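You operate a simulated robot arm through the tools that you are given. There is no shell and no other tool.

Carry out the task below with a simulated robot arm. There is one attempt and no reset: what you move stays moved.

## Task
Put things in order on the top of the large white block. At the end: the beige wooden tag (marked "RAW") from the top of the large white block stands where the green tub stood; the black sanding block stands where the beige wooden tag stood; the grey touch pad stands where the black sanding block stood; the green tub stands on top of the small green gloss tin; whatever was shut is shut again. Leave all else as you found it, and nothing knocked over.

The check looks at the end state, three seconds after you hand in, the way a careful person would. Anything else that was tipped, shoved, dropped, spilled or broken makes it a failure.

## Robot
A 6-joint arm with a two-finger parallel gripper, fixed in place. Base frame: the origin is at the foot of the arm, x ahead of it, y to its left, z up; the work surface is at about z = 0. Readings come in m, degrees, newtons and seconds.
With the tool pointing down near the work surface it reaches from about 0.16 to 0.42 m from the base axis. Its first joint turns from -66.0 to 66.0 degrees. Payload 1.57 kg.
The TCP is the grasp point between the finger pads, 0.03 m short of the fingertips. In the tool frame z runs along the fingers and y along their closing line. The gripper opens to 0.08 m. The fingers are 0.017 m wide and 0.012 m thick; the gripper's body (0.04 by 0.082 m) begins 0.08 m behind the TCP.
Orientation is that of the tool frame in the base frame, as [roll, pitch, yaw] about the fixed x, y, z axes, in that order (R = Rz(yaw) Ry(pitch) Rx(roll)). With the fingers straight down and closing along the base's y, the tool's x points along the base's -x, its y along +y and its z along -z.

## Interface
- The arm moves only by the tool drive_tool. Its argument "series" is text: rows parted by semicolons, each of 7 numbers parted by spaces: the shift along the tool's x, y, z in units of 100 mm (1.0 is 100 mm), then the turn, a rotation vector about the tool's x, y, z in units of 60 degrees (1.0 is 60 degrees), then the closure, from 0 (fully open) to 1 (shut). In form: x y z wx wy wz claw; .... A call has 1 to 20 rows; each row is the pose to reach, as a shift and turn from the pose commanded when the call began, along the tool's axes at that moment. A call with a number of a shift or a turn outside -1 to 1 is refused whole. Rows are played at 5 a second. More than 0.05 m and 8.6 degrees between two rows, or a gripper value outside its range, and nothing of the call is played. A pose out of reach is approached as far as the arm can. The call stops where the force on the tool passes 40 N (or 10 N more than at its start, if that is more) or the arm is blocked; 0.2 s more then pass. The fingers move at their own pace (about 0.153 m/s each) and stop on an object; they squeeze with about 34 N. The grip force told is the motor's: it shows also when the fingers shut on nothing. Time passes only in rows, and 0.2 s behind the last, so rows that repeat a pose let the fingers close. The reply holds the time, the measured pose of the TCP, the force on the tool along the base axes, the opening and the grip force, in the units named above and with some noise, with the torque about the TCP (base axes, N m) and any sound that the robot's microphone picked up.
- Cameras (640 x 400 px; columns grow to the right, rows downward): "scene" is fixed at [0.0498, -0.3261, 0.4259]; the picture's right is [0.82, -0.57, 0.00], its down [-0.32, -0.46, -0.83] and it looks along [0.47, 0.68, -0.56] (base axes); focal length 240 px, centre (320, 200). "wrist" rides on the gripper at [0.072, -0.007, -0.122] in the tool frame; the picture's right is [0.09, 1.00, 0.00], its down [-0.84, 0.08, -0.54] and it looks along [-0.54, 0.05, 0.84] (tool axes); focal length 238 px, centre (320, 200). There is no depth. A picture from a camera that has moved, and an enlarged one, comes with that camera's place and axes in the base frame and with its lens.
- capture(camera): a new picture of that camera. The clock stands still meanwhile.
- close_up(camera, box): a new picture of the part [left, top, right, bottom] of that camera's present view, enlarged. The clock stands still meanwhile.
- sign_off(): hands the job in; it is judged then, once.

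Places have to be worked out from the pictures, the camera data and where the tool is seen. Open the gripper and draw the arm clear of the work before you hand the job in, unless the task says otherwise.

The tools are called by a JSON object that holds its "api" and its "payload". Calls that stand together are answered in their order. drive_tool: Moves the arm, as the interface text tells. Its arguments: {"type":"object","properties":{"series":{"type":"string"}},"required":["series"]} The other tools are called the same way: capture (camera) takes a picture; close_up (camera, box) takes an enlarged picture of a part of a camera's view; sign_off () hands the job in.

At the start:

```text
t: 0.0
eef_pos: [0.2236, 0.0491, 0.2858]
tcp_rot: [-180.0, 0.1, 179.9]
ft_force: [-0.1, 0.7, -0.2]
moment: [-0.01, 0.0, -0.01]
grip_width: 0.0801
finger_force: 0.2
```

scene: 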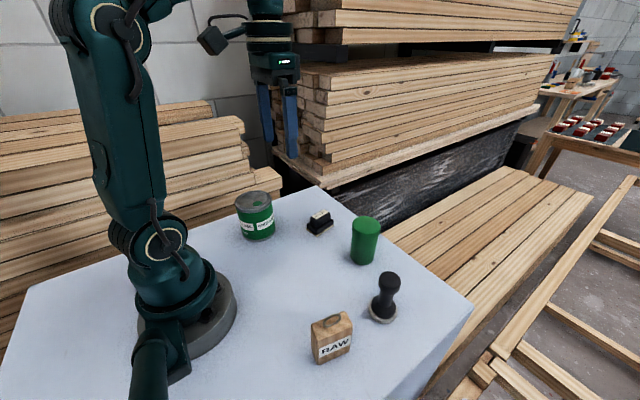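
wrist: 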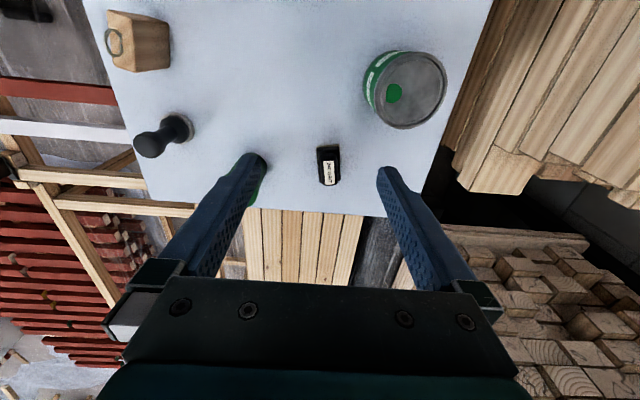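

I'll begin by looking at the objects more closely in both cameras to identify each one.

{"api": "close_up", "payload": {"camera": "scene", "box": [220, 170, 420, 295]}}

{"api": "close_up", "payload": {"camera": "scene", "box": [280, 260, 440, 360]}}

{"api": "close_up", "payload": {"camera": "wrist", "box": [80, 0, 480, 250]}}

```text
3.20 times, centred on (320, 232) of scene
camera zoom: at [0.0498, -0.3261, 0.4259], right [0.82, -0.57, 0.0], down [-0.32, -0.46, -0.83], along [0.47, 0.68, -0.56], focal length 770 px, centre (320, 96)
```

zoom: 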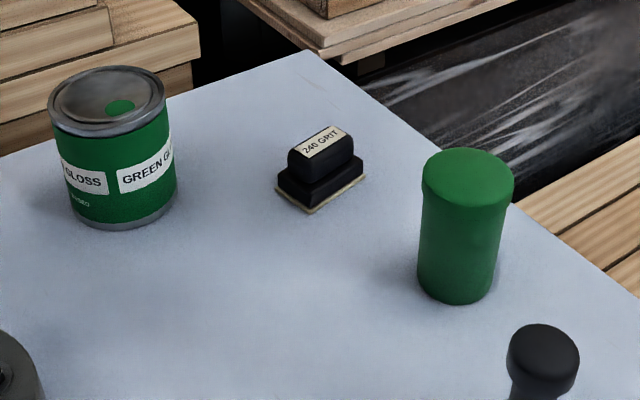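

```text
4.00 times, centred on (360, 310) of scene
camera zoom: at [0.0498, -0.3261, 0.4259], right [0.82, -0.57, 0.0], down [-0.32, -0.46, -0.83], along [0.47, 0.68, -0.56], focal length 962 px, centre (160, -240)
```

zoom: 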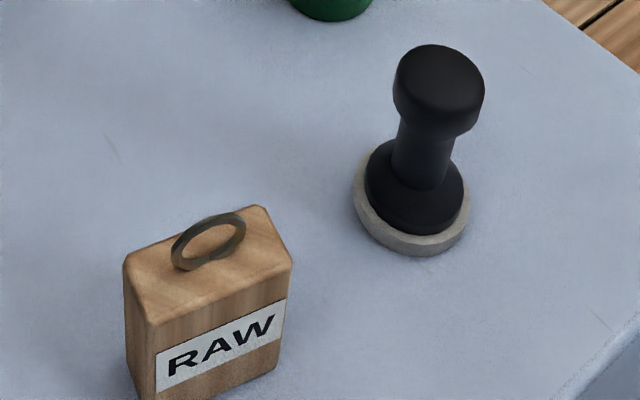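

```text
1.60 times, centred on (280, 125) of wrist
camera zoom: at [0.1518, 0.0427, 0.4072], right [-0.09, 1.0, 0.0], down [0.84, 0.08, 0.54], along [0.54, 0.05, -0.84], focal length 381 px, centre (384, 320)
```

zoom: 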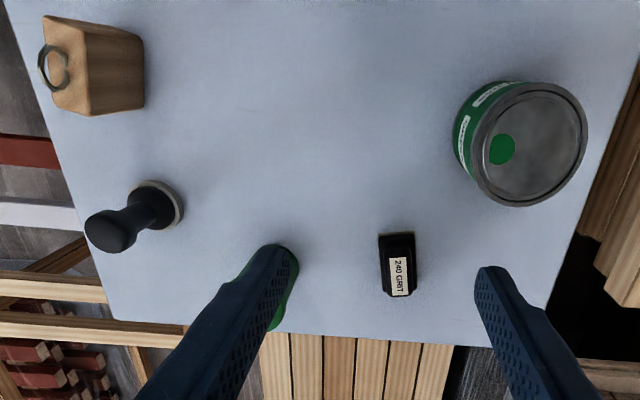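

The sanding block is the "240 GRIT" block, and the touch pad is the knob with the grey disc. I'll zoom further into each object to fix outlines and positions.

{"api": "close_up", "payload": {"camera": "scene", "box": [290, 295, 370, 375]}}

{"api": "close_up", "payload": {"camera": "scene", "box": [335, 205, 395, 275]}}

{"api": "close_up", "payload": {"camera": "scene", "box": [225, 180, 285, 250]}}

{"api": "close_up", "payload": {"camera": "scene", "box": [295, 200, 345, 245]}}

{"api": "close_up", "payload": {"camera": "scene", "box": [355, 260, 415, 330]}}

```text
5.00 times, centred on (330, 335) of scene
camera zoom: at [0.0498, -0.3261, 0.4259], right [0.82, -0.57, 0.0], down [-0.32, -0.46, -0.83], along [0.47, 0.68, -0.56], focal length 1203 px, centre (270, -475)
```

zoom: 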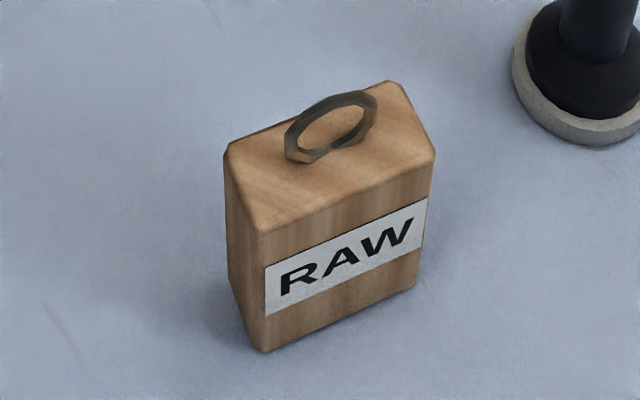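

```text
5.71 times, centred on (365, 240) of scene
camera zoom: at [0.0498, -0.3261, 0.4259], right [0.82, -0.57, 0.0], down [-0.32, -0.46, -0.83], along [0.47, 0.68, -0.56], focal length 1374 px, centre (63, -29)
```

zoom: 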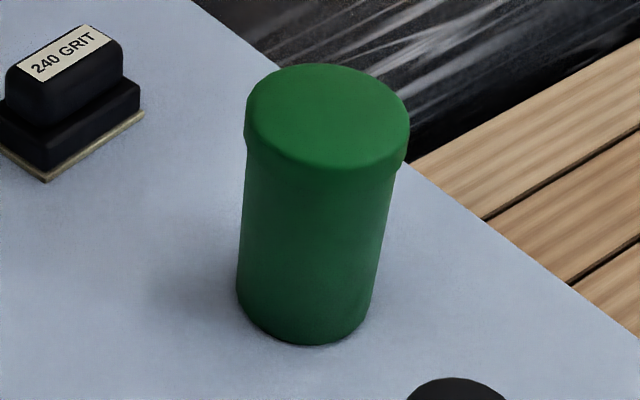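

```text
5.71 times, centred on (255, 215) of scene
camera zoom: at [0.0498, -0.3261, 0.4259], right [0.82, -0.57, 0.0], down [-0.32, -0.46, -0.83], along [0.47, 0.68, -0.56], focal length 1374 px, centre (691, 114)
```

zoom: 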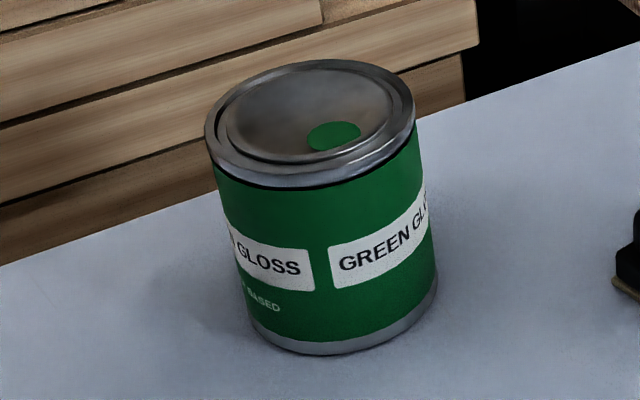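

```text
8.89 times, centred on (320, 222) of scene
camera zoom: at [0.0498, -0.3261, 0.4259], right [0.82, -0.57, 0.0], down [-0.32, -0.46, -0.83], along [0.47, 0.68, -0.56], focal length 2138 px, centre (320, 0)
```

zoom: 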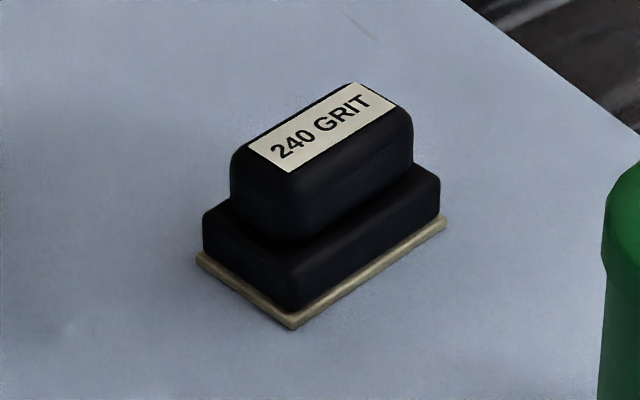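

```text
5.71 times, centred on (385, 295) of scene
camera zoom: at [0.0498, -0.3261, 0.4259], right [0.82, -0.57, 0.0], down [-0.32, -0.46, -0.83], along [0.47, 0.68, -0.56], focal length 1374 px, centre (-51, -343)
```

zoom: 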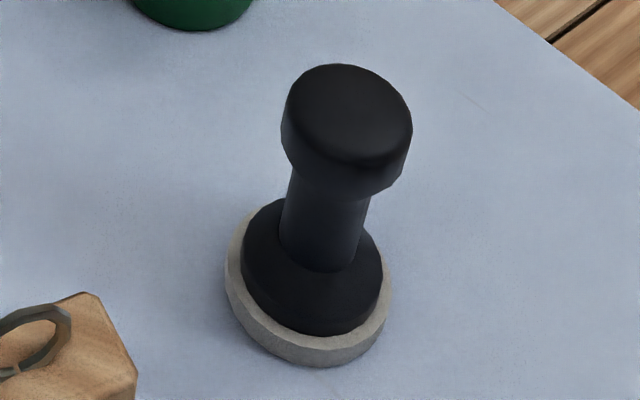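

From the scene view I estimate, in metres: tub ≈ (0.346, -0.067), about 0.095 tall; tin ≈ (0.186, 0.157); sanding block ≈ (0.329, 0.075); touch pad ≈ (0.289, -0.185); tag ≈ (0.170, -0.187). I'll move high toward the tub, away from everything, so the wrist camera can check these numbers.

{"api": "drive_tool", "payload": {"series": "-0.18 -0.18 0.06 0 0 0 0; -0.36 -0.36 0.12 0 0 0 0; -0.54 -0.54 0.18 0 0 0 0; -0.72 -0.72 0.24 0 0 0 0; -0.8 -0.9 0.3 0 0 0 0; -0.8 -0.9 0.3 0 0 0 0"}}

{"api": "capture", "payload": {"camera": "wrist"}}

{"api": "capture", "payload": {"camera": "scene"}}

```text
t: 1.4
eef_pos: [0.3033, -0.0417, 0.255]
tcp_rot: [-179.9, 0.1, 179.9]
ft_force: [-0.7, 0.1, 1.2]
moment: [0.03, 0.02, 0.03]
grip_width: 0.0798
finger_force: 0.0
```

```text
taken
camera wrist: at [0.2315, -0.0485, 0.3767], right [-0.09, 1.0, 0.0], down [0.84, 0.08, 0.54], along [0.54, 0.05, -0.84], focal length 238 px, centre (320, 200)
```

wrist: 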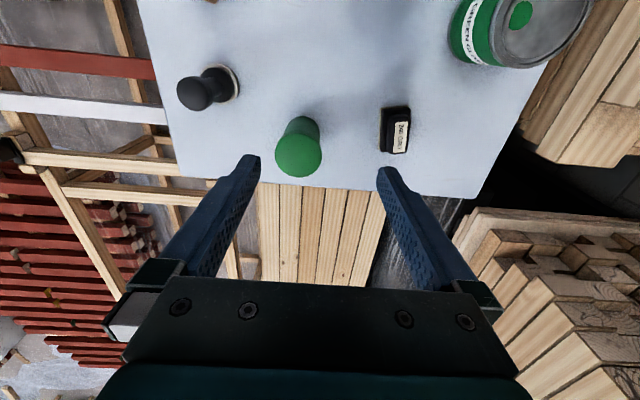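

```text
taken
```

scene: 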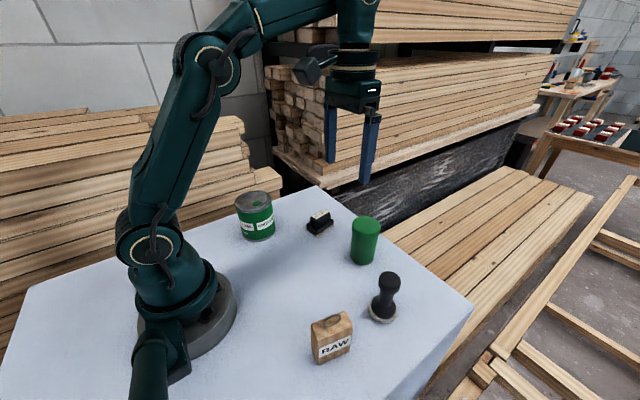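

Pictures are clear and nothing is disturbed. I'll take enlarged wrist views to triangulate the tub, sanding block, touch pad and tin.

{"api": "close_up", "payload": {"camera": "wrist", "box": [250, 90, 410, 190]}}

{"api": "close_up", "payload": {"camera": "wrist", "box": [160, 50, 260, 120]}}

{"api": "close_up", "payload": {"camera": "wrist", "box": [430, 0, 590, 100]}}

{"api": "close_up", "payload": {"camera": "scene", "box": [310, 90, 400, 200]}}

```text
4.00 times, centred on (330, 140) of wrist
camera zoom: at [0.2315, -0.0485, 0.3767], right [-0.09, 1.0, 0.0], down [0.84, 0.08, 0.54], along [0.54, 0.05, -0.84], focal length 953 px, centre (280, 440)
```

zoom: 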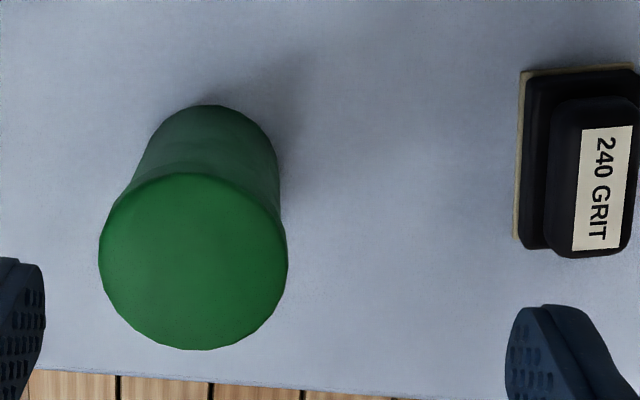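

```text
5.71 times, centred on (210, 85) of wrist
camera zoom: at [0.2315, -0.0485, 0.3767], right [-0.09, 1.0, 0.0], down [0.84, 0.08, 0.54], along [0.54, 0.05, -0.84], focal length 1362 px, centre (949, 857)
```

zoom: 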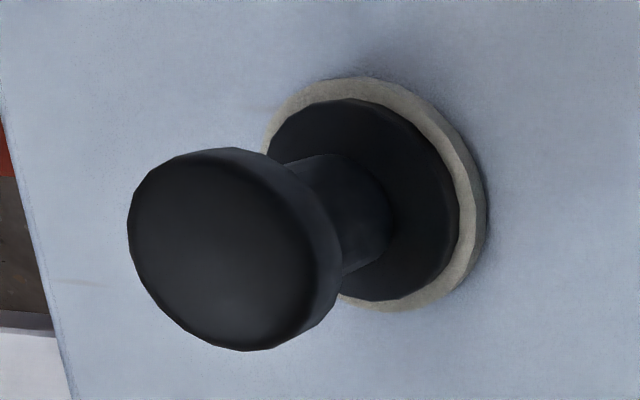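

```text
4.00 times, centred on (510, 50) of wrist
camera zoom: at [0.2315, -0.0485, 0.3767], right [-0.09, 1.0, 0.0], down [0.84, 0.08, 0.54], along [0.54, 0.05, -0.84], focal length 953 px, centre (-440, 800)
```

zoom: 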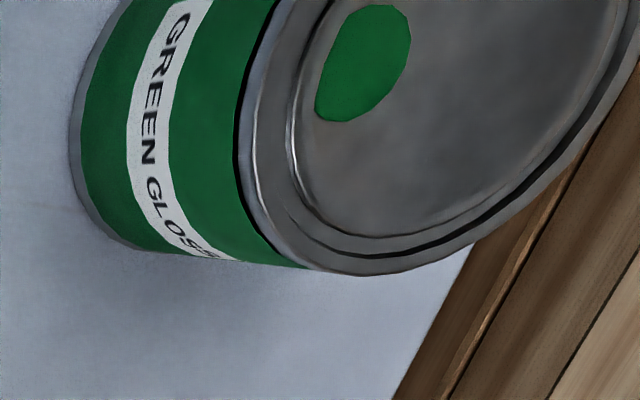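

```text
3.64 times, centred on (355, 145) of scene
camera zoom: at [0.0498, -0.3261, 0.4259], right [0.82, -0.57, 0.0], down [-0.32, -0.46, -0.83], along [0.47, 0.68, -0.56], focal length 875 px, centre (193, 400)
```

zoom: 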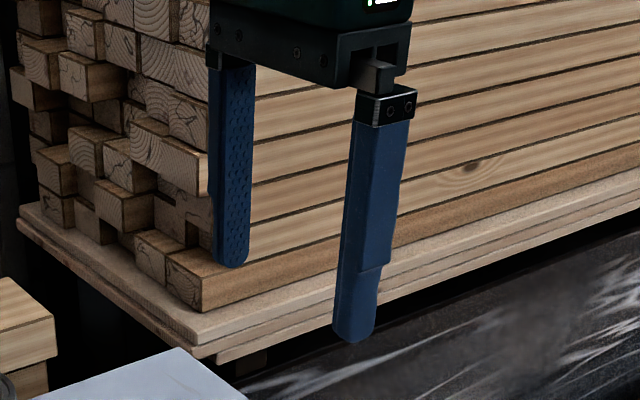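

Both cameras agree on the tub's axis at ≈ (0.348, -0.065), with its top at about z = 0.10. I'll line the open gripper up above it, staying higher than the lid, and check the alignment before going down.

{"api": "drive_tool", "payload": {"series": "-0.15 -0.08 0.2 0 0 0 0; -0.3 -0.16 0.4 0 0 0 0; -0.447 -0.233 0.6 0 0 0 0; -0.447 -0.233 0.8 0 0 0 0; -0.447 -0.233 0.9 0 0 0 0; -0.447 -0.233 0.9 0 0 0 0"}}

{"api": "capture", "payload": {"camera": "wrist"}}

{"api": "close_up", "payload": {"camera": "scene", "box": [310, 160, 430, 280]}}

```text
t: 2.8
eef_pos: [0.3492, -0.0638, 0.1661]
tcp_rot: [-179.9, 0.1, 179.9]
ft_force: [0.5, 0.2, -0.2]
moment: [0.0, 0.03, 0.0]
grip_width: 0.08
finger_force: 0.1
```

```text
taken
camera wrist: at [0.2773, -0.0705, 0.2876], right [-0.09, 1.0, 0.0], down [0.84, 0.08, 0.54], along [0.54, 0.05, -0.84], focal length 238 px, centre (320, 200)
```

wrist: 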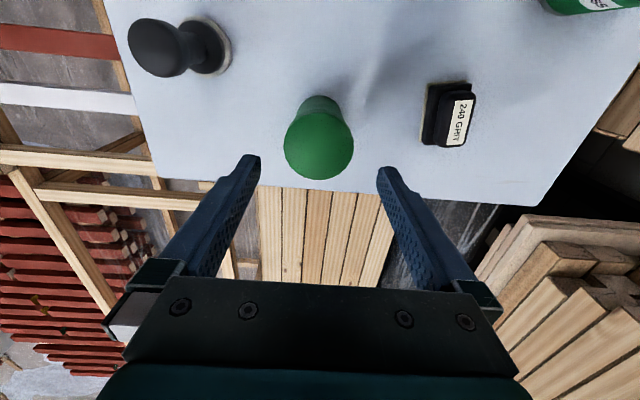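

```text
3.33 times, centred on (370, 220) of scene
camera zoom: at [0.0498, -0.3261, 0.4259], right [0.82, -0.57, 0.0], down [-0.32, -0.46, -0.83], along [0.47, 0.68, -0.56], focal length 802 px, centre (153, 133)
```

zoom: 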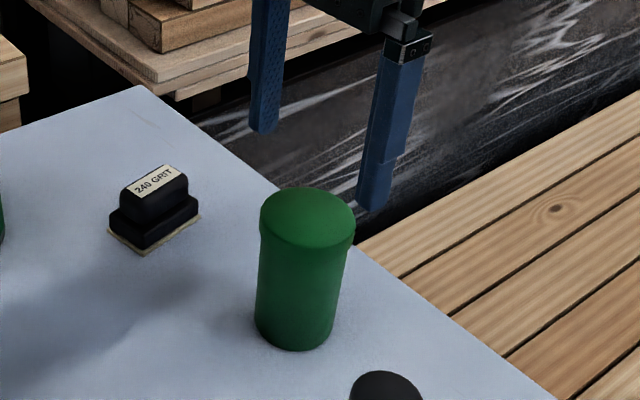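

The tub sits between the fingers. I'll enlarge it to fix the centre of the cap before lowering.

{"api": "close_up", "payload": {"camera": "wrist", "box": [230, 80, 410, 195]}}

```text
3.48 times, centred on (320, 138) of wrist
camera zoom: at [0.2773, -0.0705, 0.2876], right [-0.09, 1.0, 0.0], down [0.84, 0.08, 0.54], along [0.54, 0.05, -0.84], focal length 829 px, centre (320, 417)
```

zoom: 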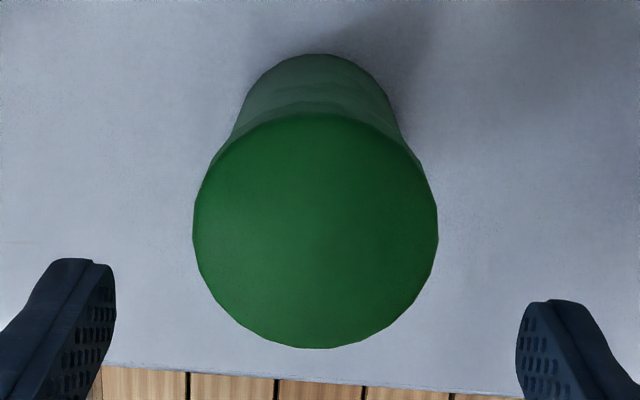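

The cap centre works out to (0.348, -0.065) and it is centred between the fingers, about 0.058 across. I'll lower straight down around the tub without closing.

{"api": "drive_tool", "payload": {"series": "0.01 -0.012 0.2 0 0 0 0; 0.01 -0.012 0.4 0 0 0 0; 0.01 -0.012 0.6 0 0 0 0; 0.01 -0.012 0.8 0 0 0 0; 0.01 -0.012 1.0 0 0 0 0; 0.01 -0.012 1.0 0 0 0 0"}}

{"api": "capture", "payload": {"camera": "wrist"}}

{"api": "close_up", "payload": {"camera": "scene", "box": [310, 170, 430, 280]}}

```text
t: 4.2
eef_pos: [0.3478, -0.0657, 0.0656]
tcp_rot: [179.9, 0.2, 179.9]
ft_force: [0.8, 0.7, 0.2]
moment: [-0.03, -0.02, 0.0]
grip_width: 0.08
finger_force: 0.1
```

```text
taken
camera wrist: at [0.2761, -0.0726, 0.1877], right [-0.09, 1.0, 0.0], down [0.84, 0.08, 0.54], along [0.54, 0.05, -0.84], focal length 238 px, centre (320, 200)
```

wrist: 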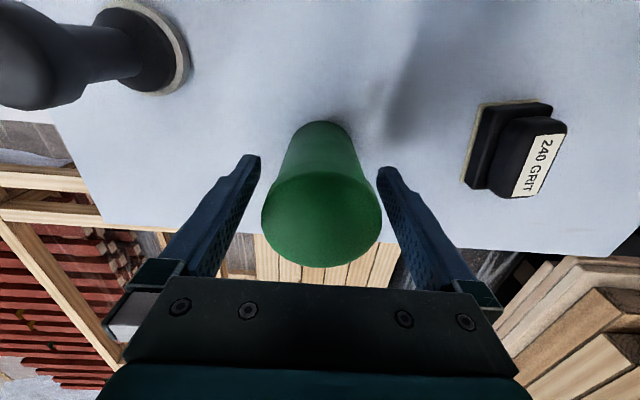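

```text
3.64 times, centred on (370, 225) of scene
camera zoom: at [0.0498, -0.3261, 0.4259], right [0.82, -0.57, 0.0], down [-0.32, -0.46, -0.83], along [0.47, 0.68, -0.56], focal length 875 px, centre (138, 109)
```

zoom: 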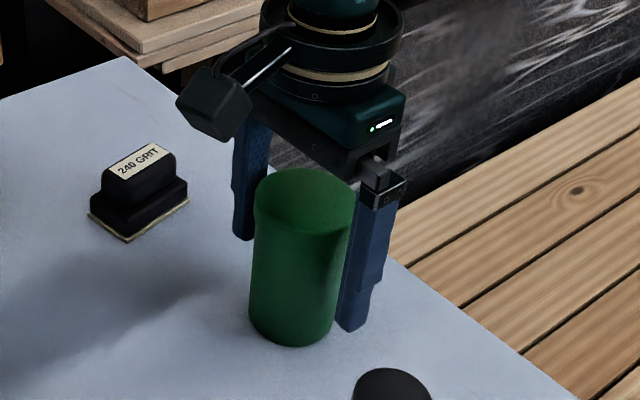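

The fingers straddle the tub with clearance on both sides. I'll close them gently and read the opening.

{"api": "drive_tool", "payload": {"series": "0 0 0 0 0 0 0.15; 0 0 0 0 0 0 0.3; 0 0 0 0 0 0 0.5; 0 0 0 0 0 0 0.6; 0 0 0 0 0 0 0.6"}}

{"api": "capture", "payload": {"camera": "wrist"}}

{"api": "close_up", "payload": {"camera": "scene", "box": [310, 170, 430, 280]}}

```text
t: 5.4
eef_pos: [0.3481, -0.0655, 0.067]
tcp_rot: [-180.0, 0.1, 179.8]
ft_force: [0.3, -0.4, 1.0]
moment: [-0.03, -0.03, -0.01]
grip_width: 0.0585
finger_force: 34.0
```

```text
taken
camera wrist: at [0.2761, -0.0726, 0.188], right [-0.09, 1.0, 0.0], down [0.84, 0.08, 0.54], along [0.54, 0.05, -0.84], focal length 238 px, centre (320, 200)
```

wrist: 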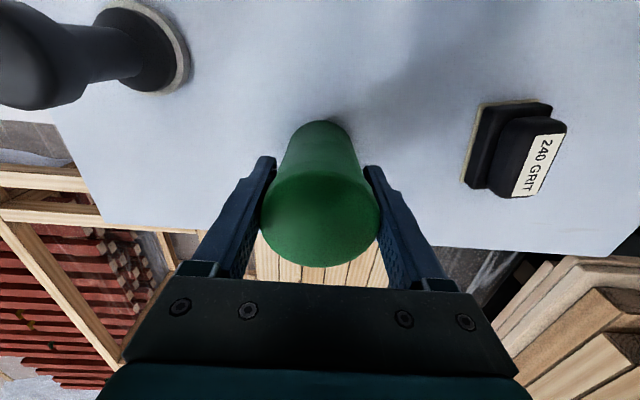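

```text
3.64 times, centred on (370, 225) of scene
camera zoom: at [0.0498, -0.3261, 0.4259], right [0.82, -0.57, 0.0], down [-0.32, -0.46, -0.83], along [0.47, 0.68, -0.56], focal length 875 px, centre (138, 109)
```

zoom: 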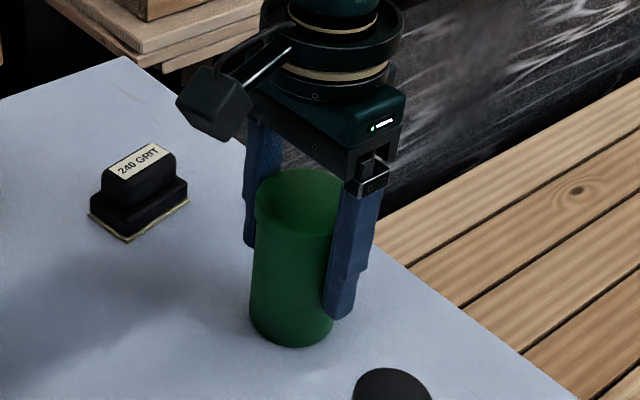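

The fingers hold at 0.0585 m, which is the cap's diameter. I'll do a small 6 mm test lift to see whether lid and body rise together.

{"api": "drive_tool", "payload": {"series": "0 0 -0.015 0 0 0 0.6; 0 0 -0.03 0 0 0 0.6; 0 0 -0.045 0 0 0 0.6; 0 0 -0.06 0 0 0 0.6; 0 0 -0.06 0 0 0 0.6"}}

{"api": "close_up", "payload": {"camera": "wrist", "box": [230, 90, 410, 280]}}

{"api": "close_up", "payload": {"camera": "scene", "box": [330, 200, 410, 280]}}

```text
t: 6.6
eef_pos: [0.3489, -0.0663, 0.0725]
tcp_rot: [179.9, 0.1, 179.9]
ft_force: [0.2, 0.4, -3.9]
moment: [-0.03, -0.01, -0.02]
grip_width: 0.0586
finger_force: 33.5
```

```text
2.11 times, centred on (320, 185) of wrist
camera zoom: at [0.2752, -0.0733, 0.1941], right [-0.09, 1.0, 0.0], down [0.84, 0.08, 0.54], along [0.54, 0.05, -0.84], focal length 502 px, centre (320, 232)
```

zoom: 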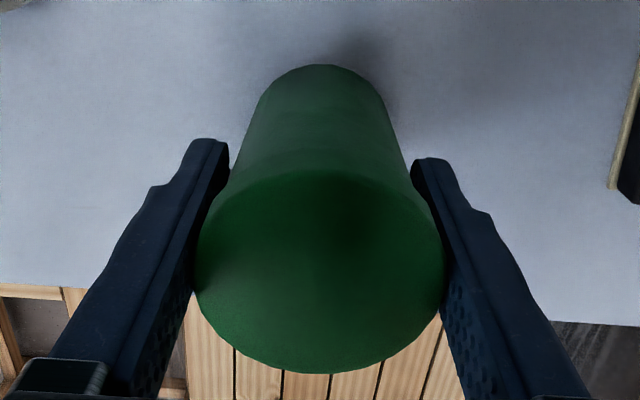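

```text
5.00 times, centred on (370, 240) of scene
camera zoom: at [0.0498, -0.3261, 0.4259], right [0.82, -0.57, 0.0], down [-0.32, -0.46, -0.83], along [0.47, 0.68, -0.56], focal length 1203 px, centre (70, 0)
```

zoom: 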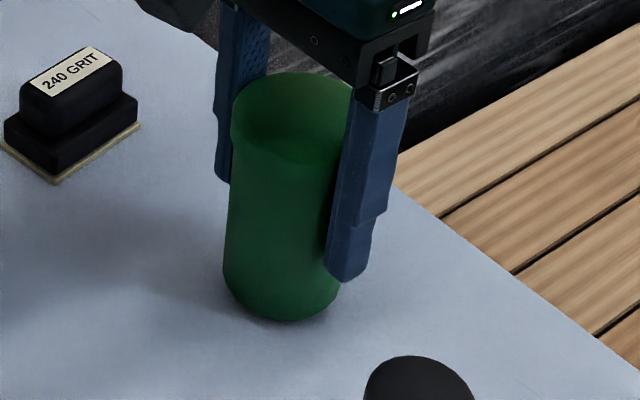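

The force reads about 3.9 N of weight, so the whole tub appears to be hanging. I'll lift another 10 mm and compare the bottom edge to be certain lid and body stay together.

{"api": "drive_tool", "payload": {"series": "0 0 -0.025 0 0 0 0.6; 0 0 -0.05 0 0 0 0.6; 0 0 -0.075 0 0 0 0.6; 0 0 -0.1 0 0 0 0.6; 0 0 -0.1 0 0 0 0.6"}}

{"api": "close_up", "payload": {"camera": "scene", "box": [330, 200, 410, 280]}}

```text
t: 7.8
eef_pos: [0.3481, -0.0661, 0.0832]
tcp_rot: [-179.9, 0.1, 179.9]
ft_force: [-0.1, 0.5, -3.6]
moment: [0.0, 0.02, 0.01]
grip_width: 0.0587
finger_force: 33.7
```

```text
5.00 times, centred on (370, 240) of scene
camera zoom: at [0.0498, -0.3261, 0.4259], right [0.82, -0.57, 0.0], down [-0.32, -0.46, -0.83], along [0.47, 0.68, -0.56], focal length 1203 px, centre (70, 0)
```

zoom: 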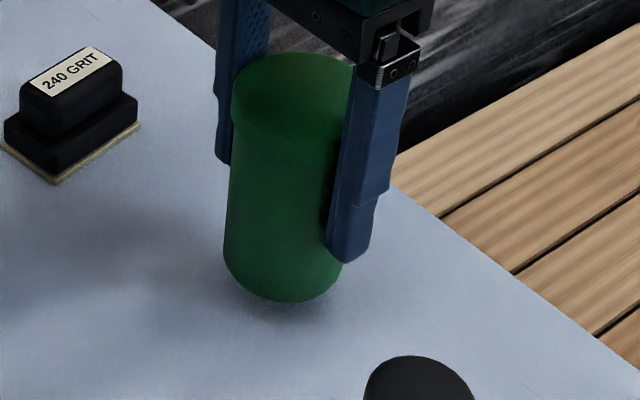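

Cap and body rose together by the same amount (about 20 px each), so the lid is firmly on. I'll lift the tub well clear and then move part of the way toward the tin to measure it with the wrist camera.

{"api": "drive_tool", "payload": {"series": "0 0 -0.15 0 0 0 0.6; 0 0 -0.3 0 0 0 0.6; 0 0 -0.45 0 0 0 0.6; 0 0 -0.6 0 0 0 0.6; 0 0 -0.75 0 0 0 0.6; 0 0 -0.9 0 0 0 0.6; 0 0 -1.0 0 0 0 0.6; 0 0 -1.0 0 0 0 0.6"}}

{"api": "drive_tool", "payload": {"series": "0.1 0.12 -0.05 0 0 0 0.6; 0.2 0.24 -0.1 0 0 0 0.6; 0.35 0.4 -0.2 0 0 0 0.6; 0.5 0.56 -0.3 0 0 0 0.6; 0.65 0.72 -0.35 0 0 0 0.6; 0.8 0.86 -0.4 0 0 0 0.6; 0.9 0.95 -0.4 0 0 0 0.6; 0.95 1.0 -0.4 0 0 0 0.6; 0.95 1.0 -0.4 0 0 0 0.6"}}

{"api": "capture", "payload": {"camera": "wrist"}}

{"api": "capture", "payload": {"camera": "scene"}}

```text
t: 9.6
eef_pos: [0.3478, -0.0652, 0.1833]
tcp_rot: [180.0, 0.1, 179.9]
ft_force: [-0.7, -0.7, -3.7]
moment: [-0.03, 0.01, 0.04]
grip_width: 0.0584
finger_force: 33.7
```

```text
t: 11.6
eef_pos: [0.2529, 0.035, 0.2216]
tcp_rot: [-180.0, 0.2, 179.9]
ft_force: [-0.1, 0.6, -2.7]
moment: [0.01, -0.01, 0.02]
grip_width: 0.0587
finger_force: 33.8
```

```text
taken
camera wrist: at [0.1805, 0.029, 0.3427], right [-0.09, 1.0, 0.0], down [0.84, 0.08, 0.54], along [0.54, 0.05, -0.84], focal length 238 px, centre (320, 200)
```

wrist: 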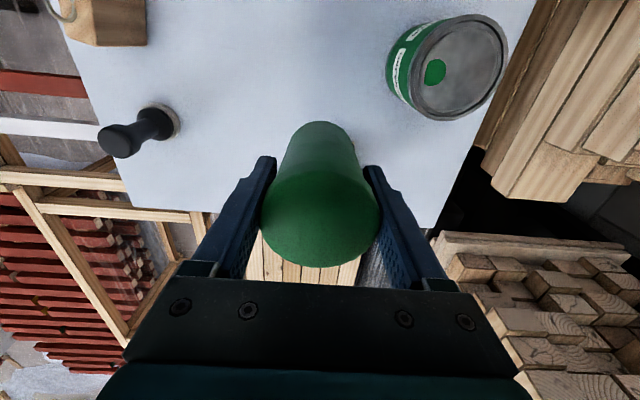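

```text
taken
```

scene: 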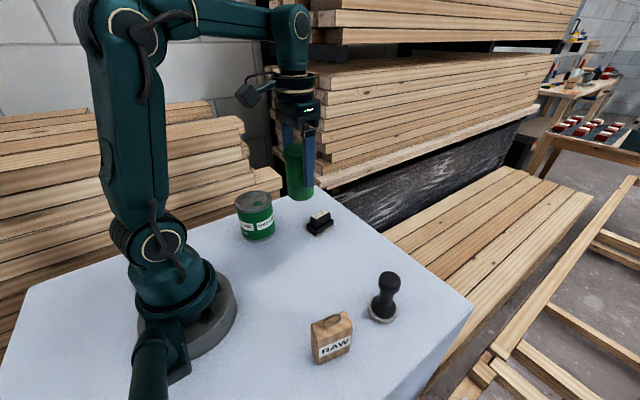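

The tub is held securely and the tin is in full view of the wrist camera. I'll enlarge the tin and also the tag for measurement.

{"api": "close_up", "payload": {"camera": "wrist", "box": [375, 0, 535, 130]}}

{"api": "close_up", "payload": {"camera": "wrist", "box": [40, 0, 200, 100]}}

```text
3.08 times, centred on (455, 65) of wrist
camera zoom: at [0.1805, 0.029, 0.3427], right [-0.09, 1.0, 0.0], down [0.84, 0.08, 0.54], along [0.54, 0.05, -0.84], focal length 733 px, centre (-95, 615)
```

zoom: 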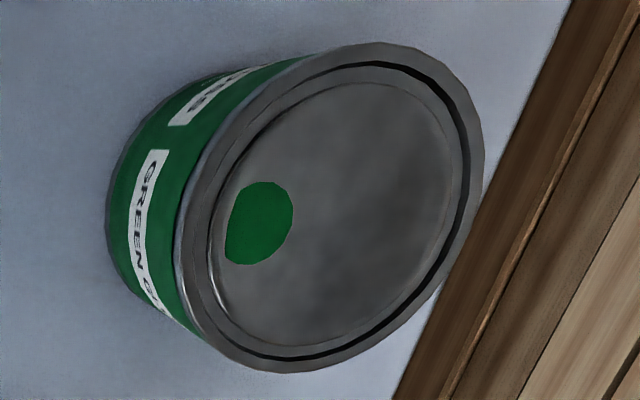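

```text
4.00 times, centred on (120, 50) of wrist
camera zoom: at [0.1805, 0.029, 0.3427], right [-0.09, 1.0, 0.0], down [0.84, 0.08, 0.54], along [0.54, 0.05, -0.84], focal length 953 px, centre (1120, 800)
```

zoom: 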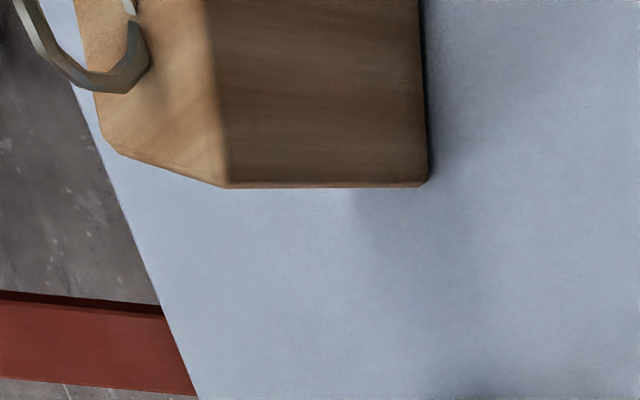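

Mapping the tin's rim onto its top plane gives its centre at ≈ (0.187, 0.1535), with a rim radius of about 0.044 and top height near 0.098. I'll carry the tub above it, keeping the bottom several centimetres clear.

{"api": "drive_tool", "payload": {"series": "0.06 0.1 0 0 0 0 0.6; 0.13 0.22 0 0 0 0 0.6; 0.2 0.35 0 0 0 0 0.6; 0.28 0.5 0 0 0 0 0.6; 0.36 0.65 0 0 0 0 0.6; 0.44 0.8 0 0 0 0 0.6; 0.5 0.9 0 0 0 0 0.6; 0.5 0.9 0 0 0 0 0.6"}}

{"api": "drive_tool", "payload": {"series": "0.05 0.1 0 0 0 0 0.6; 0.1 0.2 0 0 0 0 0.6; 0.16 0.285 0 0 0 0 0.6; 0.16 0.285 0 0 0 0 0.6; 0.16 0.285 0 0 0 0 0.6"}}

{"api": "capture", "payload": {"camera": "wrist"}}

{"api": "capture", "payload": {"camera": "scene"}}

```text
t: 13.4
eef_pos: [0.2034, 0.1259, 0.2212]
tcp_rot: [-179.9, 0.1, 179.9]
ft_force: [-0.5, -0.3, -3.0]
moment: [0.01, 0.02, -0.03]
grip_width: 0.0586
finger_force: 33.9
```

```text
t: 14.6
eef_pos: [0.1885, 0.1524, 0.2218]
tcp_rot: [-180.0, 0.1, 180.0]
ft_force: [0.6, 0.1, -3.4]
moment: [-0.03, 0.02, -0.02]
grip_width: 0.0588
finger_force: 33.9
```

```text
taken
camera wrist: at [0.1159, 0.1461, 0.3426], right [-0.09, 1.0, 0.0], down [0.84, 0.08, 0.54], along [0.54, 0.05, -0.84], focal length 238 px, centre (320, 200)
```

wrist: 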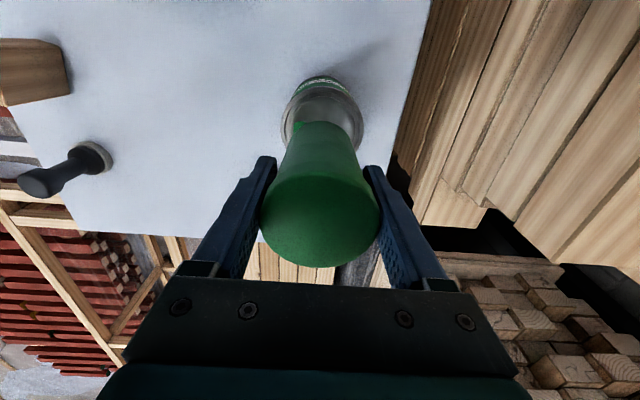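

```text
taken
```

scene: 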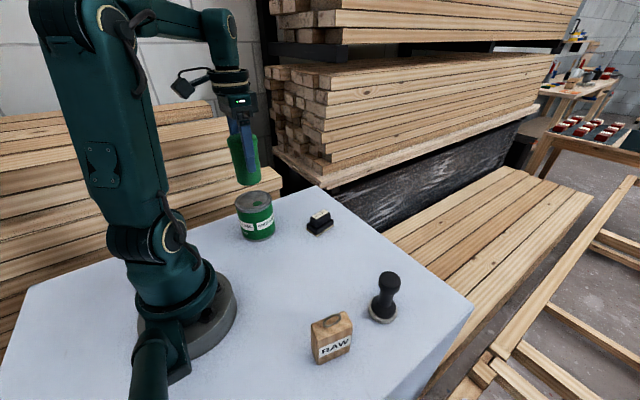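

The tub is roughly above the tin. I'll enlarge both views to check the centring before lowering.

{"api": "close_up", "payload": {"camera": "wrist", "box": [240, 60, 400, 160]}}

{"api": "close_up", "payload": {"camera": "scene", "box": [205, 110, 305, 250]}}

```text
4.00 times, centred on (320, 110) of wrist
camera zoom: at [0.1159, 0.1461, 0.3426], right [-0.09, 1.0, 0.0], down [0.84, 0.08, 0.54], along [0.54, 0.05, -0.84], focal length 953 px, centre (320, 560)
```

zoom: 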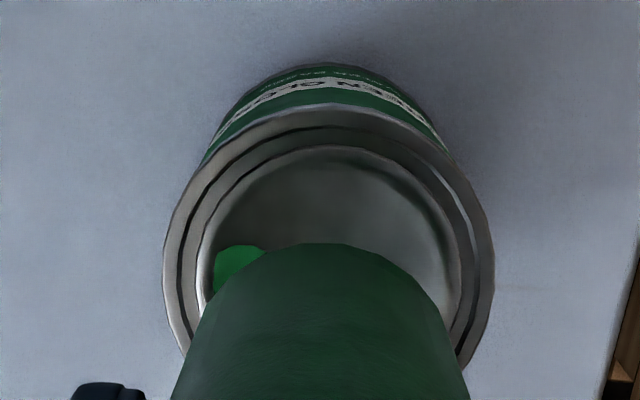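

```text
2.86 times, centred on (255, 180) of scene
camera zoom: at [0.0498, -0.3261, 0.4259], right [0.82, -0.57, 0.0], down [-0.32, -0.46, -0.83], along [0.47, 0.68, -0.56], focal length 687 px, centre (506, 257)
```

zoom: 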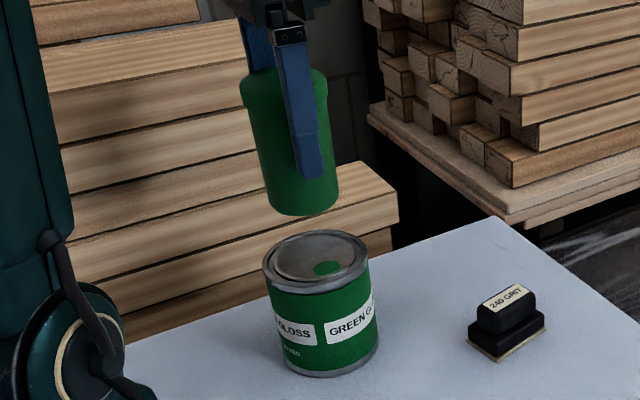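

The wrist view puts the tin centre at ≈ (0.188, 0.1545) and the tub base at ≈ (0.189, 0.152), so I'll correct by a couple of millimetres and lower to just above the lid.

{"api": "drive_tool", "payload": {"series": "0.01 0.022 0.05 0 0 0 0.6; 0.01 0.022 0.15 0 0 0 0.6; 0.01 0.022 0.25 0 0 0 0.6; 0.01 0.022 0.35 0 0 0 0.6; 0.01 0.022 0.43 0 0 0 0.6; 0.01 0.022 0.47 0 0 0 0.6; 0.01 0.022 0.47 0 0 0 0.6"}}

{"api": "close_up", "payload": {"camera": "wrist", "box": [240, 60, 400, 160]}}

{"api": "close_up", "payload": {"camera": "scene", "box": [215, 140, 295, 250]}}

```text
t: 16.2
eef_pos: [0.1867, 0.156, 0.1737]
tcp_rot: [180.0, 0.0, 179.9]
ft_force: [0.2, -0.5, -3.2]
moment: [0.01, 0.02, -0.01]
grip_width: 0.0587
finger_force: 34.1
```

```text
4.00 times, centred on (320, 110) of wrist
camera zoom: at [0.1138, 0.1488, 0.2955], right [-0.09, 1.0, 0.0], down [0.84, 0.08, 0.54], along [0.54, 0.05, -0.84], focal length 953 px, centre (320, 560)
```

zoom: 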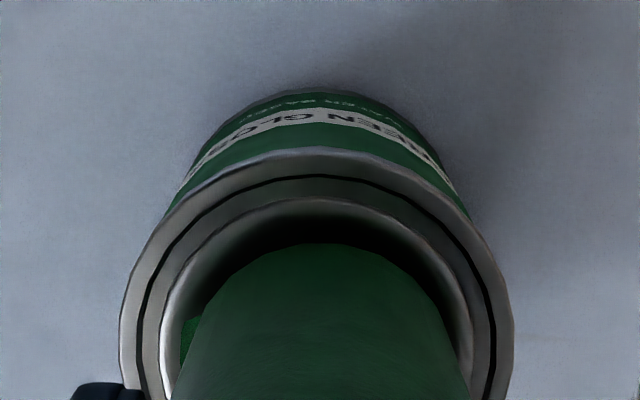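

```text
3.64 times, centred on (255, 195) of scene
camera zoom: at [0.0498, -0.3261, 0.4259], right [0.82, -0.57, 0.0], down [-0.32, -0.46, -0.83], along [0.47, 0.68, -0.56], focal length 875 px, centre (556, 218)
```

zoom: 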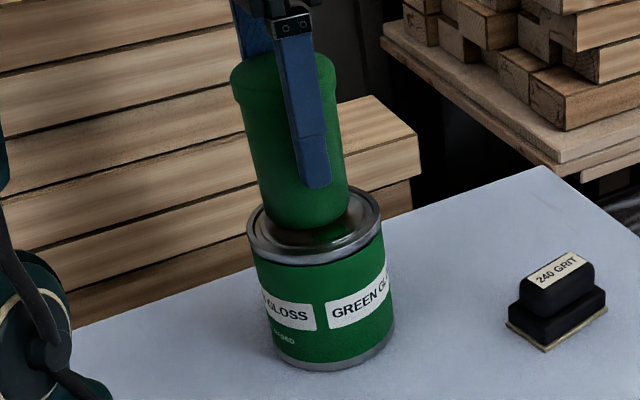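

Tub and tin are concentric to within about 1–2 mm. I'll now creep down in small steps and watch the vertical force for contact.

{"api": "drive_tool", "payload": {"series": "0 0 0.02 0 0 0 0.6; 0 0 0.04 0 0 0 0.6; 0 0 0.055 0 0 0 0.6; 0 0 0.07 0 0 0 0.6; 0 0 0.07 0 0 0 0.6"}}

{"api": "close_up", "payload": {"camera": "scene", "box": [225, 170, 285, 230]}}

```text
t: 17.4
eef_pos: [0.1856, 0.1554, 0.1669]
tcp_rot: [179.9, 0.1, 179.8]
ft_force: [0.1, 0.7, -3.3]
moment: [-0.02, 0.02, 0.03]
grip_width: 0.0584
finger_force: 34.1
```

```text
6.67 times, centred on (255, 200) of scene
camera zoom: at [0.0498, -0.3261, 0.4259], right [0.82, -0.57, 0.0], down [-0.32, -0.46, -0.83], along [0.47, 0.68, -0.56], focal length 1604 px, centre (753, 200)
```

zoom: 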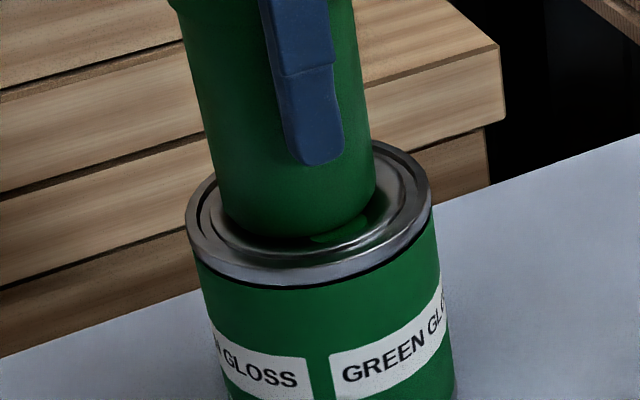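

The tub still hovers a few millimetres above the lid and looks about 2–3 mm off toward the left in the scene view. I'll nudge it back by about 2 mm and continue down slowly.

{"api": "drive_tool", "payload": {"series": "-0.018 -0.01 0.01 0 0 0 0.6; -0.018 -0.01 0.02 0 0 0 0.6; -0.018 -0.01 0.03 0 0 0 0.6; -0.018 -0.01 0.03 0 0 0 0.6"}}

{"api": "close_up", "payload": {"camera": "scene", "box": [225, 170, 285, 230]}}

{"api": "close_up", "payload": {"camera": "wrist", "box": [240, 80, 400, 180]}}

```text
t: 18.4
eef_pos: [0.1873, 0.1556, 0.1671]
tcp_rot: [179.9, 0.2, 179.8]
ft_force: [-5.7, 5.9, 23.8]
moment: [-0.04, 0.27, -0.09]
grip_width: 0.0587
finger_force: 34.0
```

```text
6.67 times, centred on (255, 200) of scene
camera zoom: at [0.0498, -0.3262, 0.4259], right [0.82, -0.57, 0.0], down [-0.32, -0.46, -0.83], along [0.47, 0.68, -0.56], focal length 1604 px, centre (753, 200)
```

zoom: 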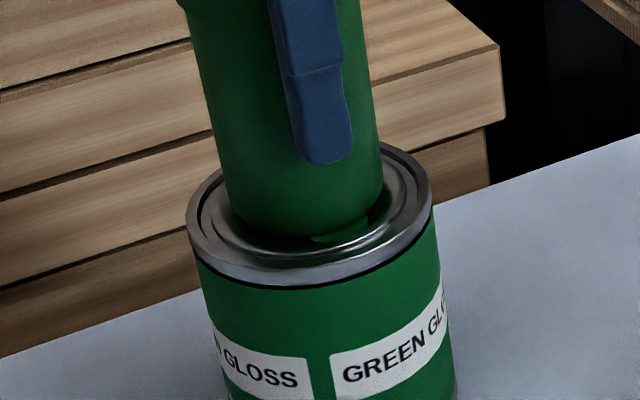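

```text
4.00 times, centred on (320, 130) of wrist
camera zoom: at [0.1161, 0.1482, 0.2875], right [-0.09, 1.0, 0.0], down [0.83, 0.07, 0.55], along [0.54, 0.05, -0.84], focal length 953 px, centre (320, 480)
```

zoom: 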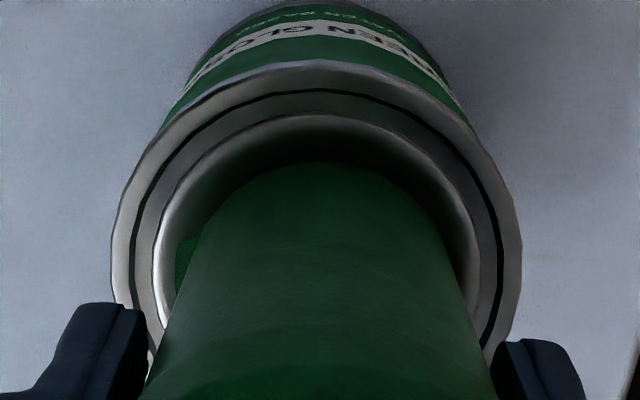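

Contact was reached (24 N upward, TCP z ≈ 0.167), with some sideways load from my nudge while touching; the tin itself has not moved in the picture. I'll back off a few millimetres to release the side load and then come straight down again more finely.

{"api": "drive_tool", "payload": {"series": "0 0 -0.015 0 0 0 0.6; 0 0 -0.03 0 0 0 0.6; 0 0 -0.05 0 0 0 0.6; 0 0 -0.07 0 0 0 0.6; 0 0 -0.07 0 0 0 0.6"}}

{"api": "close_up", "payload": {"camera": "scene", "box": [225, 170, 285, 230]}}

{"api": "close_up", "payload": {"camera": "wrist", "box": [240, 80, 400, 180]}}

```text
t: 19.6
eef_pos: [0.1867, 0.1532, 0.1718]
tcp_rot: [180.0, 0.2, 180.0]
ft_force: [0.0, 0.0, -3.3]
moment: [0.01, 0.01, 0.01]
grip_width: 0.0585
finger_force: 33.7
```

```text
6.67 times, centred on (255, 200) of scene
camera zoom: at [0.0498, -0.3261, 0.4259], right [0.82, -0.57, 0.0], down [-0.32, -0.46, -0.83], along [0.47, 0.68, -0.56], focal length 1604 px, centre (753, 200)
```

zoom: 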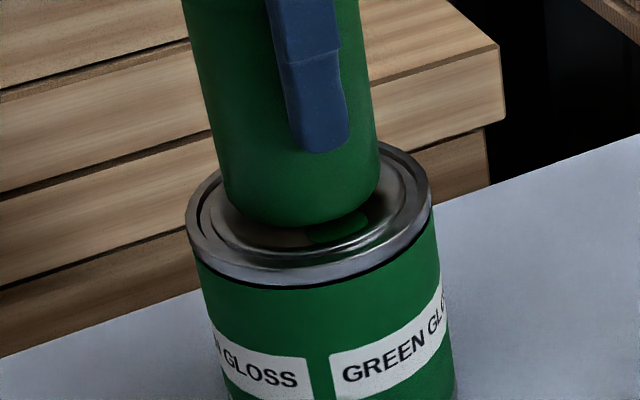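

```text
4.00 times, centred on (320, 130) of wrist
camera zoom: at [0.1155, 0.147, 0.2932], right [-0.09, 1.0, 0.0], down [0.84, 0.08, 0.54], along [0.54, 0.05, -0.84], focal length 953 px, centre (320, 480)
```

zoom: 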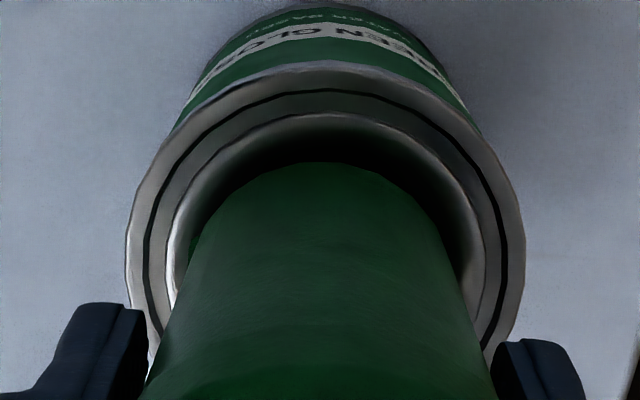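

The tin hasn't shifted and the tub hangs freely, concentric within about 1–2 mm. I'll lower straight down again in 1 mm steps toward light contact.

{"api": "drive_tool", "payload": {"series": "0 0 0.015 0 0 0 0.6; 0 0 0.03 0 0 0 0.6; 0 0 0.04 0 0 0 0.6; 0 0 0.046 0 0 0 0.6; 0 0 0.046 0 0 0 0.6"}}

```text
t: 20.8
eef_pos: [0.1883, 0.1549, 0.1672]
tcp_rot: [-180.0, 0.1, 179.9]
ft_force: [-0.1, 0.3, -2.7]
moment: [0.02, -0.01, 0.0]
grip_width: 0.0586
finger_force: 33.9
```

No contact yet at z ≈ 0.167; I'll go down another 1 mm.

{"api": "drive_tool", "payload": {"series": "0 0 0.005 0 0 0 0.6; 0 0 0.01 0 0 0 0.6; 0 0 0.01 0 0 0 0.6"}}

```text
t: 21.6
eef_pos: [0.1872, 0.1539, 0.167]
tcp_rot: [179.9, 0.1, 179.8]
ft_force: [-3.8, -0.1, 8.4]
moment: [-0.12, 0.06, -0.09]
grip_width: 0.0586
finger_force: 33.6
```

Light contact now (about 8 N net upward). I'll relax by half a millimetre and then open the fingers to let the tub stand.

{"api": "drive_tool", "payload": {"series": "0 0 -0.005 0 0 0 0.6; 0 0 -0.005 0 0 0 0.6"}}

{"api": "close_up", "payload": {"camera": "scene", "box": [225, 150, 285, 230]}}

```text
t: 22.2
eef_pos: [0.1878, 0.1553, 0.1679]
tcp_rot: [-180.0, 0.1, 179.9]
ft_force: [-0.7, 0.2, -2.1]
moment: [0.0, 0.02, 0.02]
grip_width: 0.0585
finger_force: 34.7
```

```text
5.00 times, centred on (255, 190) of scene
camera zoom: at [0.0498, -0.3261, 0.4259], right [0.82, -0.57, 0.0], down [-0.32, -0.46, -0.83], along [0.47, 0.68, -0.56], focal length 1203 px, centre (645, 250)
```

zoom: 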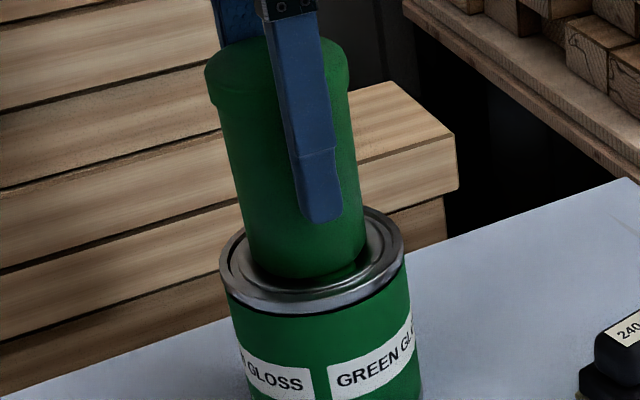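

The tub's base sits on the lid within the rim. I'll open the fingers gradually without moving the arm.

{"api": "drive_tool", "payload": {"series": "0 0 0 0 0 0 0.27; 0 0 0 0 0 0 0.22; 0 0 0 0 0 0 0.12; 0 0 0 0 0 0 0; 0 0 0 0 0 0 0"}}

{"api": "close_up", "payload": {"camera": "scene", "box": [225, 150, 285, 230]}}

{"api": "capture", "payload": {"camera": "wrist"}}

```text
t: 23.4
eef_pos: [0.1872, 0.1542, 0.1675]
tcp_rot: [-180.0, 0.0, 179.9]
ft_force: [0.3, 0.4, -0.3]
moment: [0.0, 0.03, 0.02]
grip_width: 0.0802
finger_force: 0.1
```

```text
5.00 times, centred on (255, 190) of scene
camera zoom: at [0.0498, -0.3261, 0.4259], right [0.82, -0.57, 0.0], down [-0.32, -0.46, -0.83], along [0.47, 0.68, -0.56], focal length 1203 px, centre (645, 250)
```

zoom: 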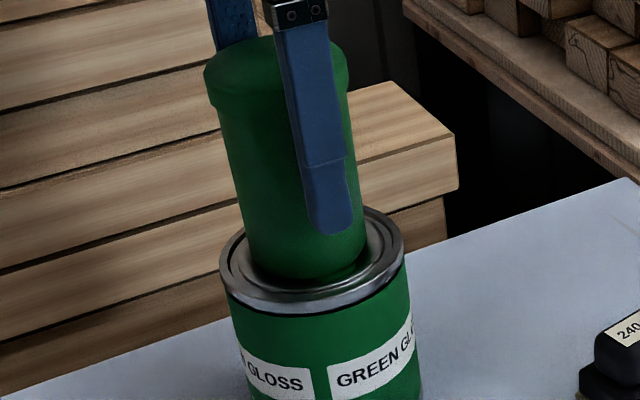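

```text
taken
camera wrist: at [0.1156, 0.1479, 0.2883], right [-0.09, 1.0, 0.0], down [0.84, 0.08, 0.54], along [0.54, 0.05, -0.84], focal length 238 px, centre (320, 200)
```

wrist: 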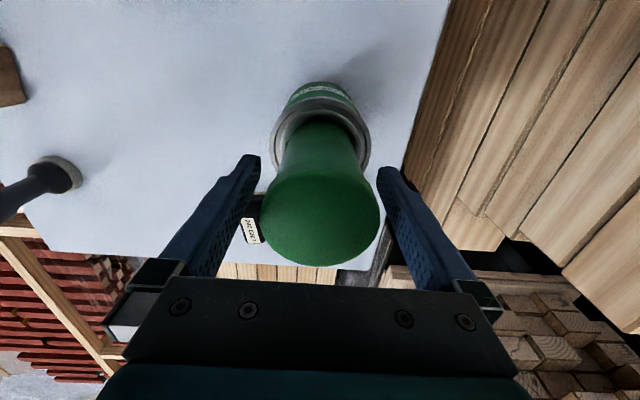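

The tub stands free on the tin. I'll rise straight up until the fingertips clear its cap.

{"api": "drive_tool", "payload": {"series": "0 0 -0.1 0 0 0 0; 0 0 -0.25 0 0 0 0; 0 0 -0.45 0 0 0 0; 0 0 -0.65 0 0 0 0; 0 0 -0.85 0 0 0 0; 0 0 -1.0 0 0 0 0; 0 0 -1.0 0 0 0 0"}}

{"api": "capture", "payload": {"camera": "scene"}}

{"api": "close_up", "payload": {"camera": "wrist", "box": [240, 60, 400, 190]}}

{"api": "close_up", "payload": {"camera": "scene", "box": [215, 140, 295, 250]}}

```text
t: 25.0
eef_pos: [0.1882, 0.1561, 0.2664]
tcp_rot: [179.9, 0.1, 180.0]
ft_force: [-0.1, -0.3, 0.9]
moment: [0.0, 0.01, 0.01]
grip_width: 0.08
finger_force: 0.0
```

```text
taken
```

scene: 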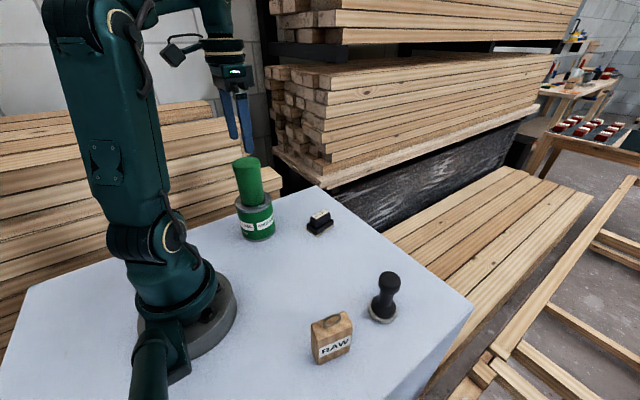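

```text
3.08 times, centred on (320, 125) of wrist
camera zoom: at [0.1159, 0.1492, 0.3877], right [-0.09, 1.0, 0.0], down [0.84, 0.08, 0.54], along [0.54, 0.05, -0.84], focal length 733 px, centre (320, 431)
```

zoom: 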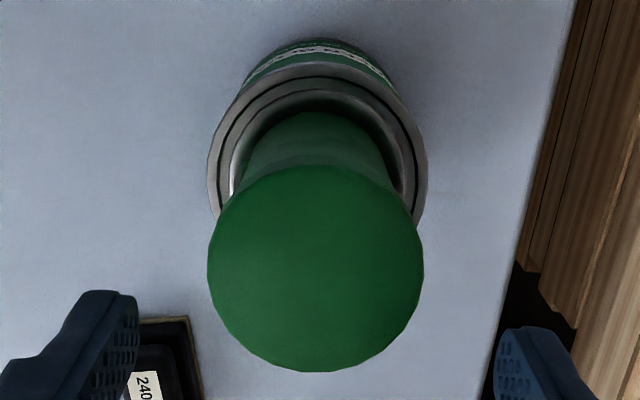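

```text
3.64 times, centred on (255, 195) of scene
camera zoom: at [0.0498, -0.3261, 0.4259], right [0.82, -0.57, 0.0], down [-0.32, -0.46, -0.83], along [0.47, 0.68, -0.56], focal length 875 px, centre (556, 218)
```

zoom: 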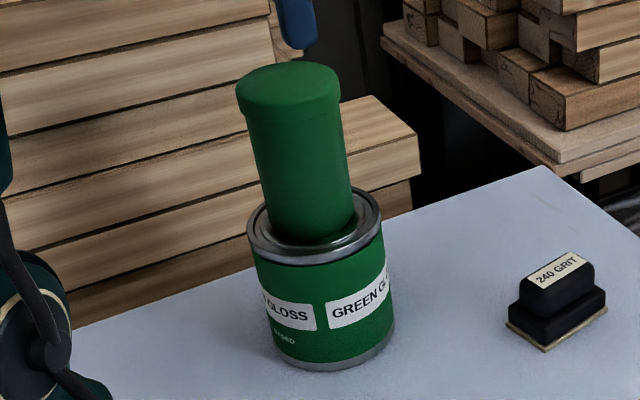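

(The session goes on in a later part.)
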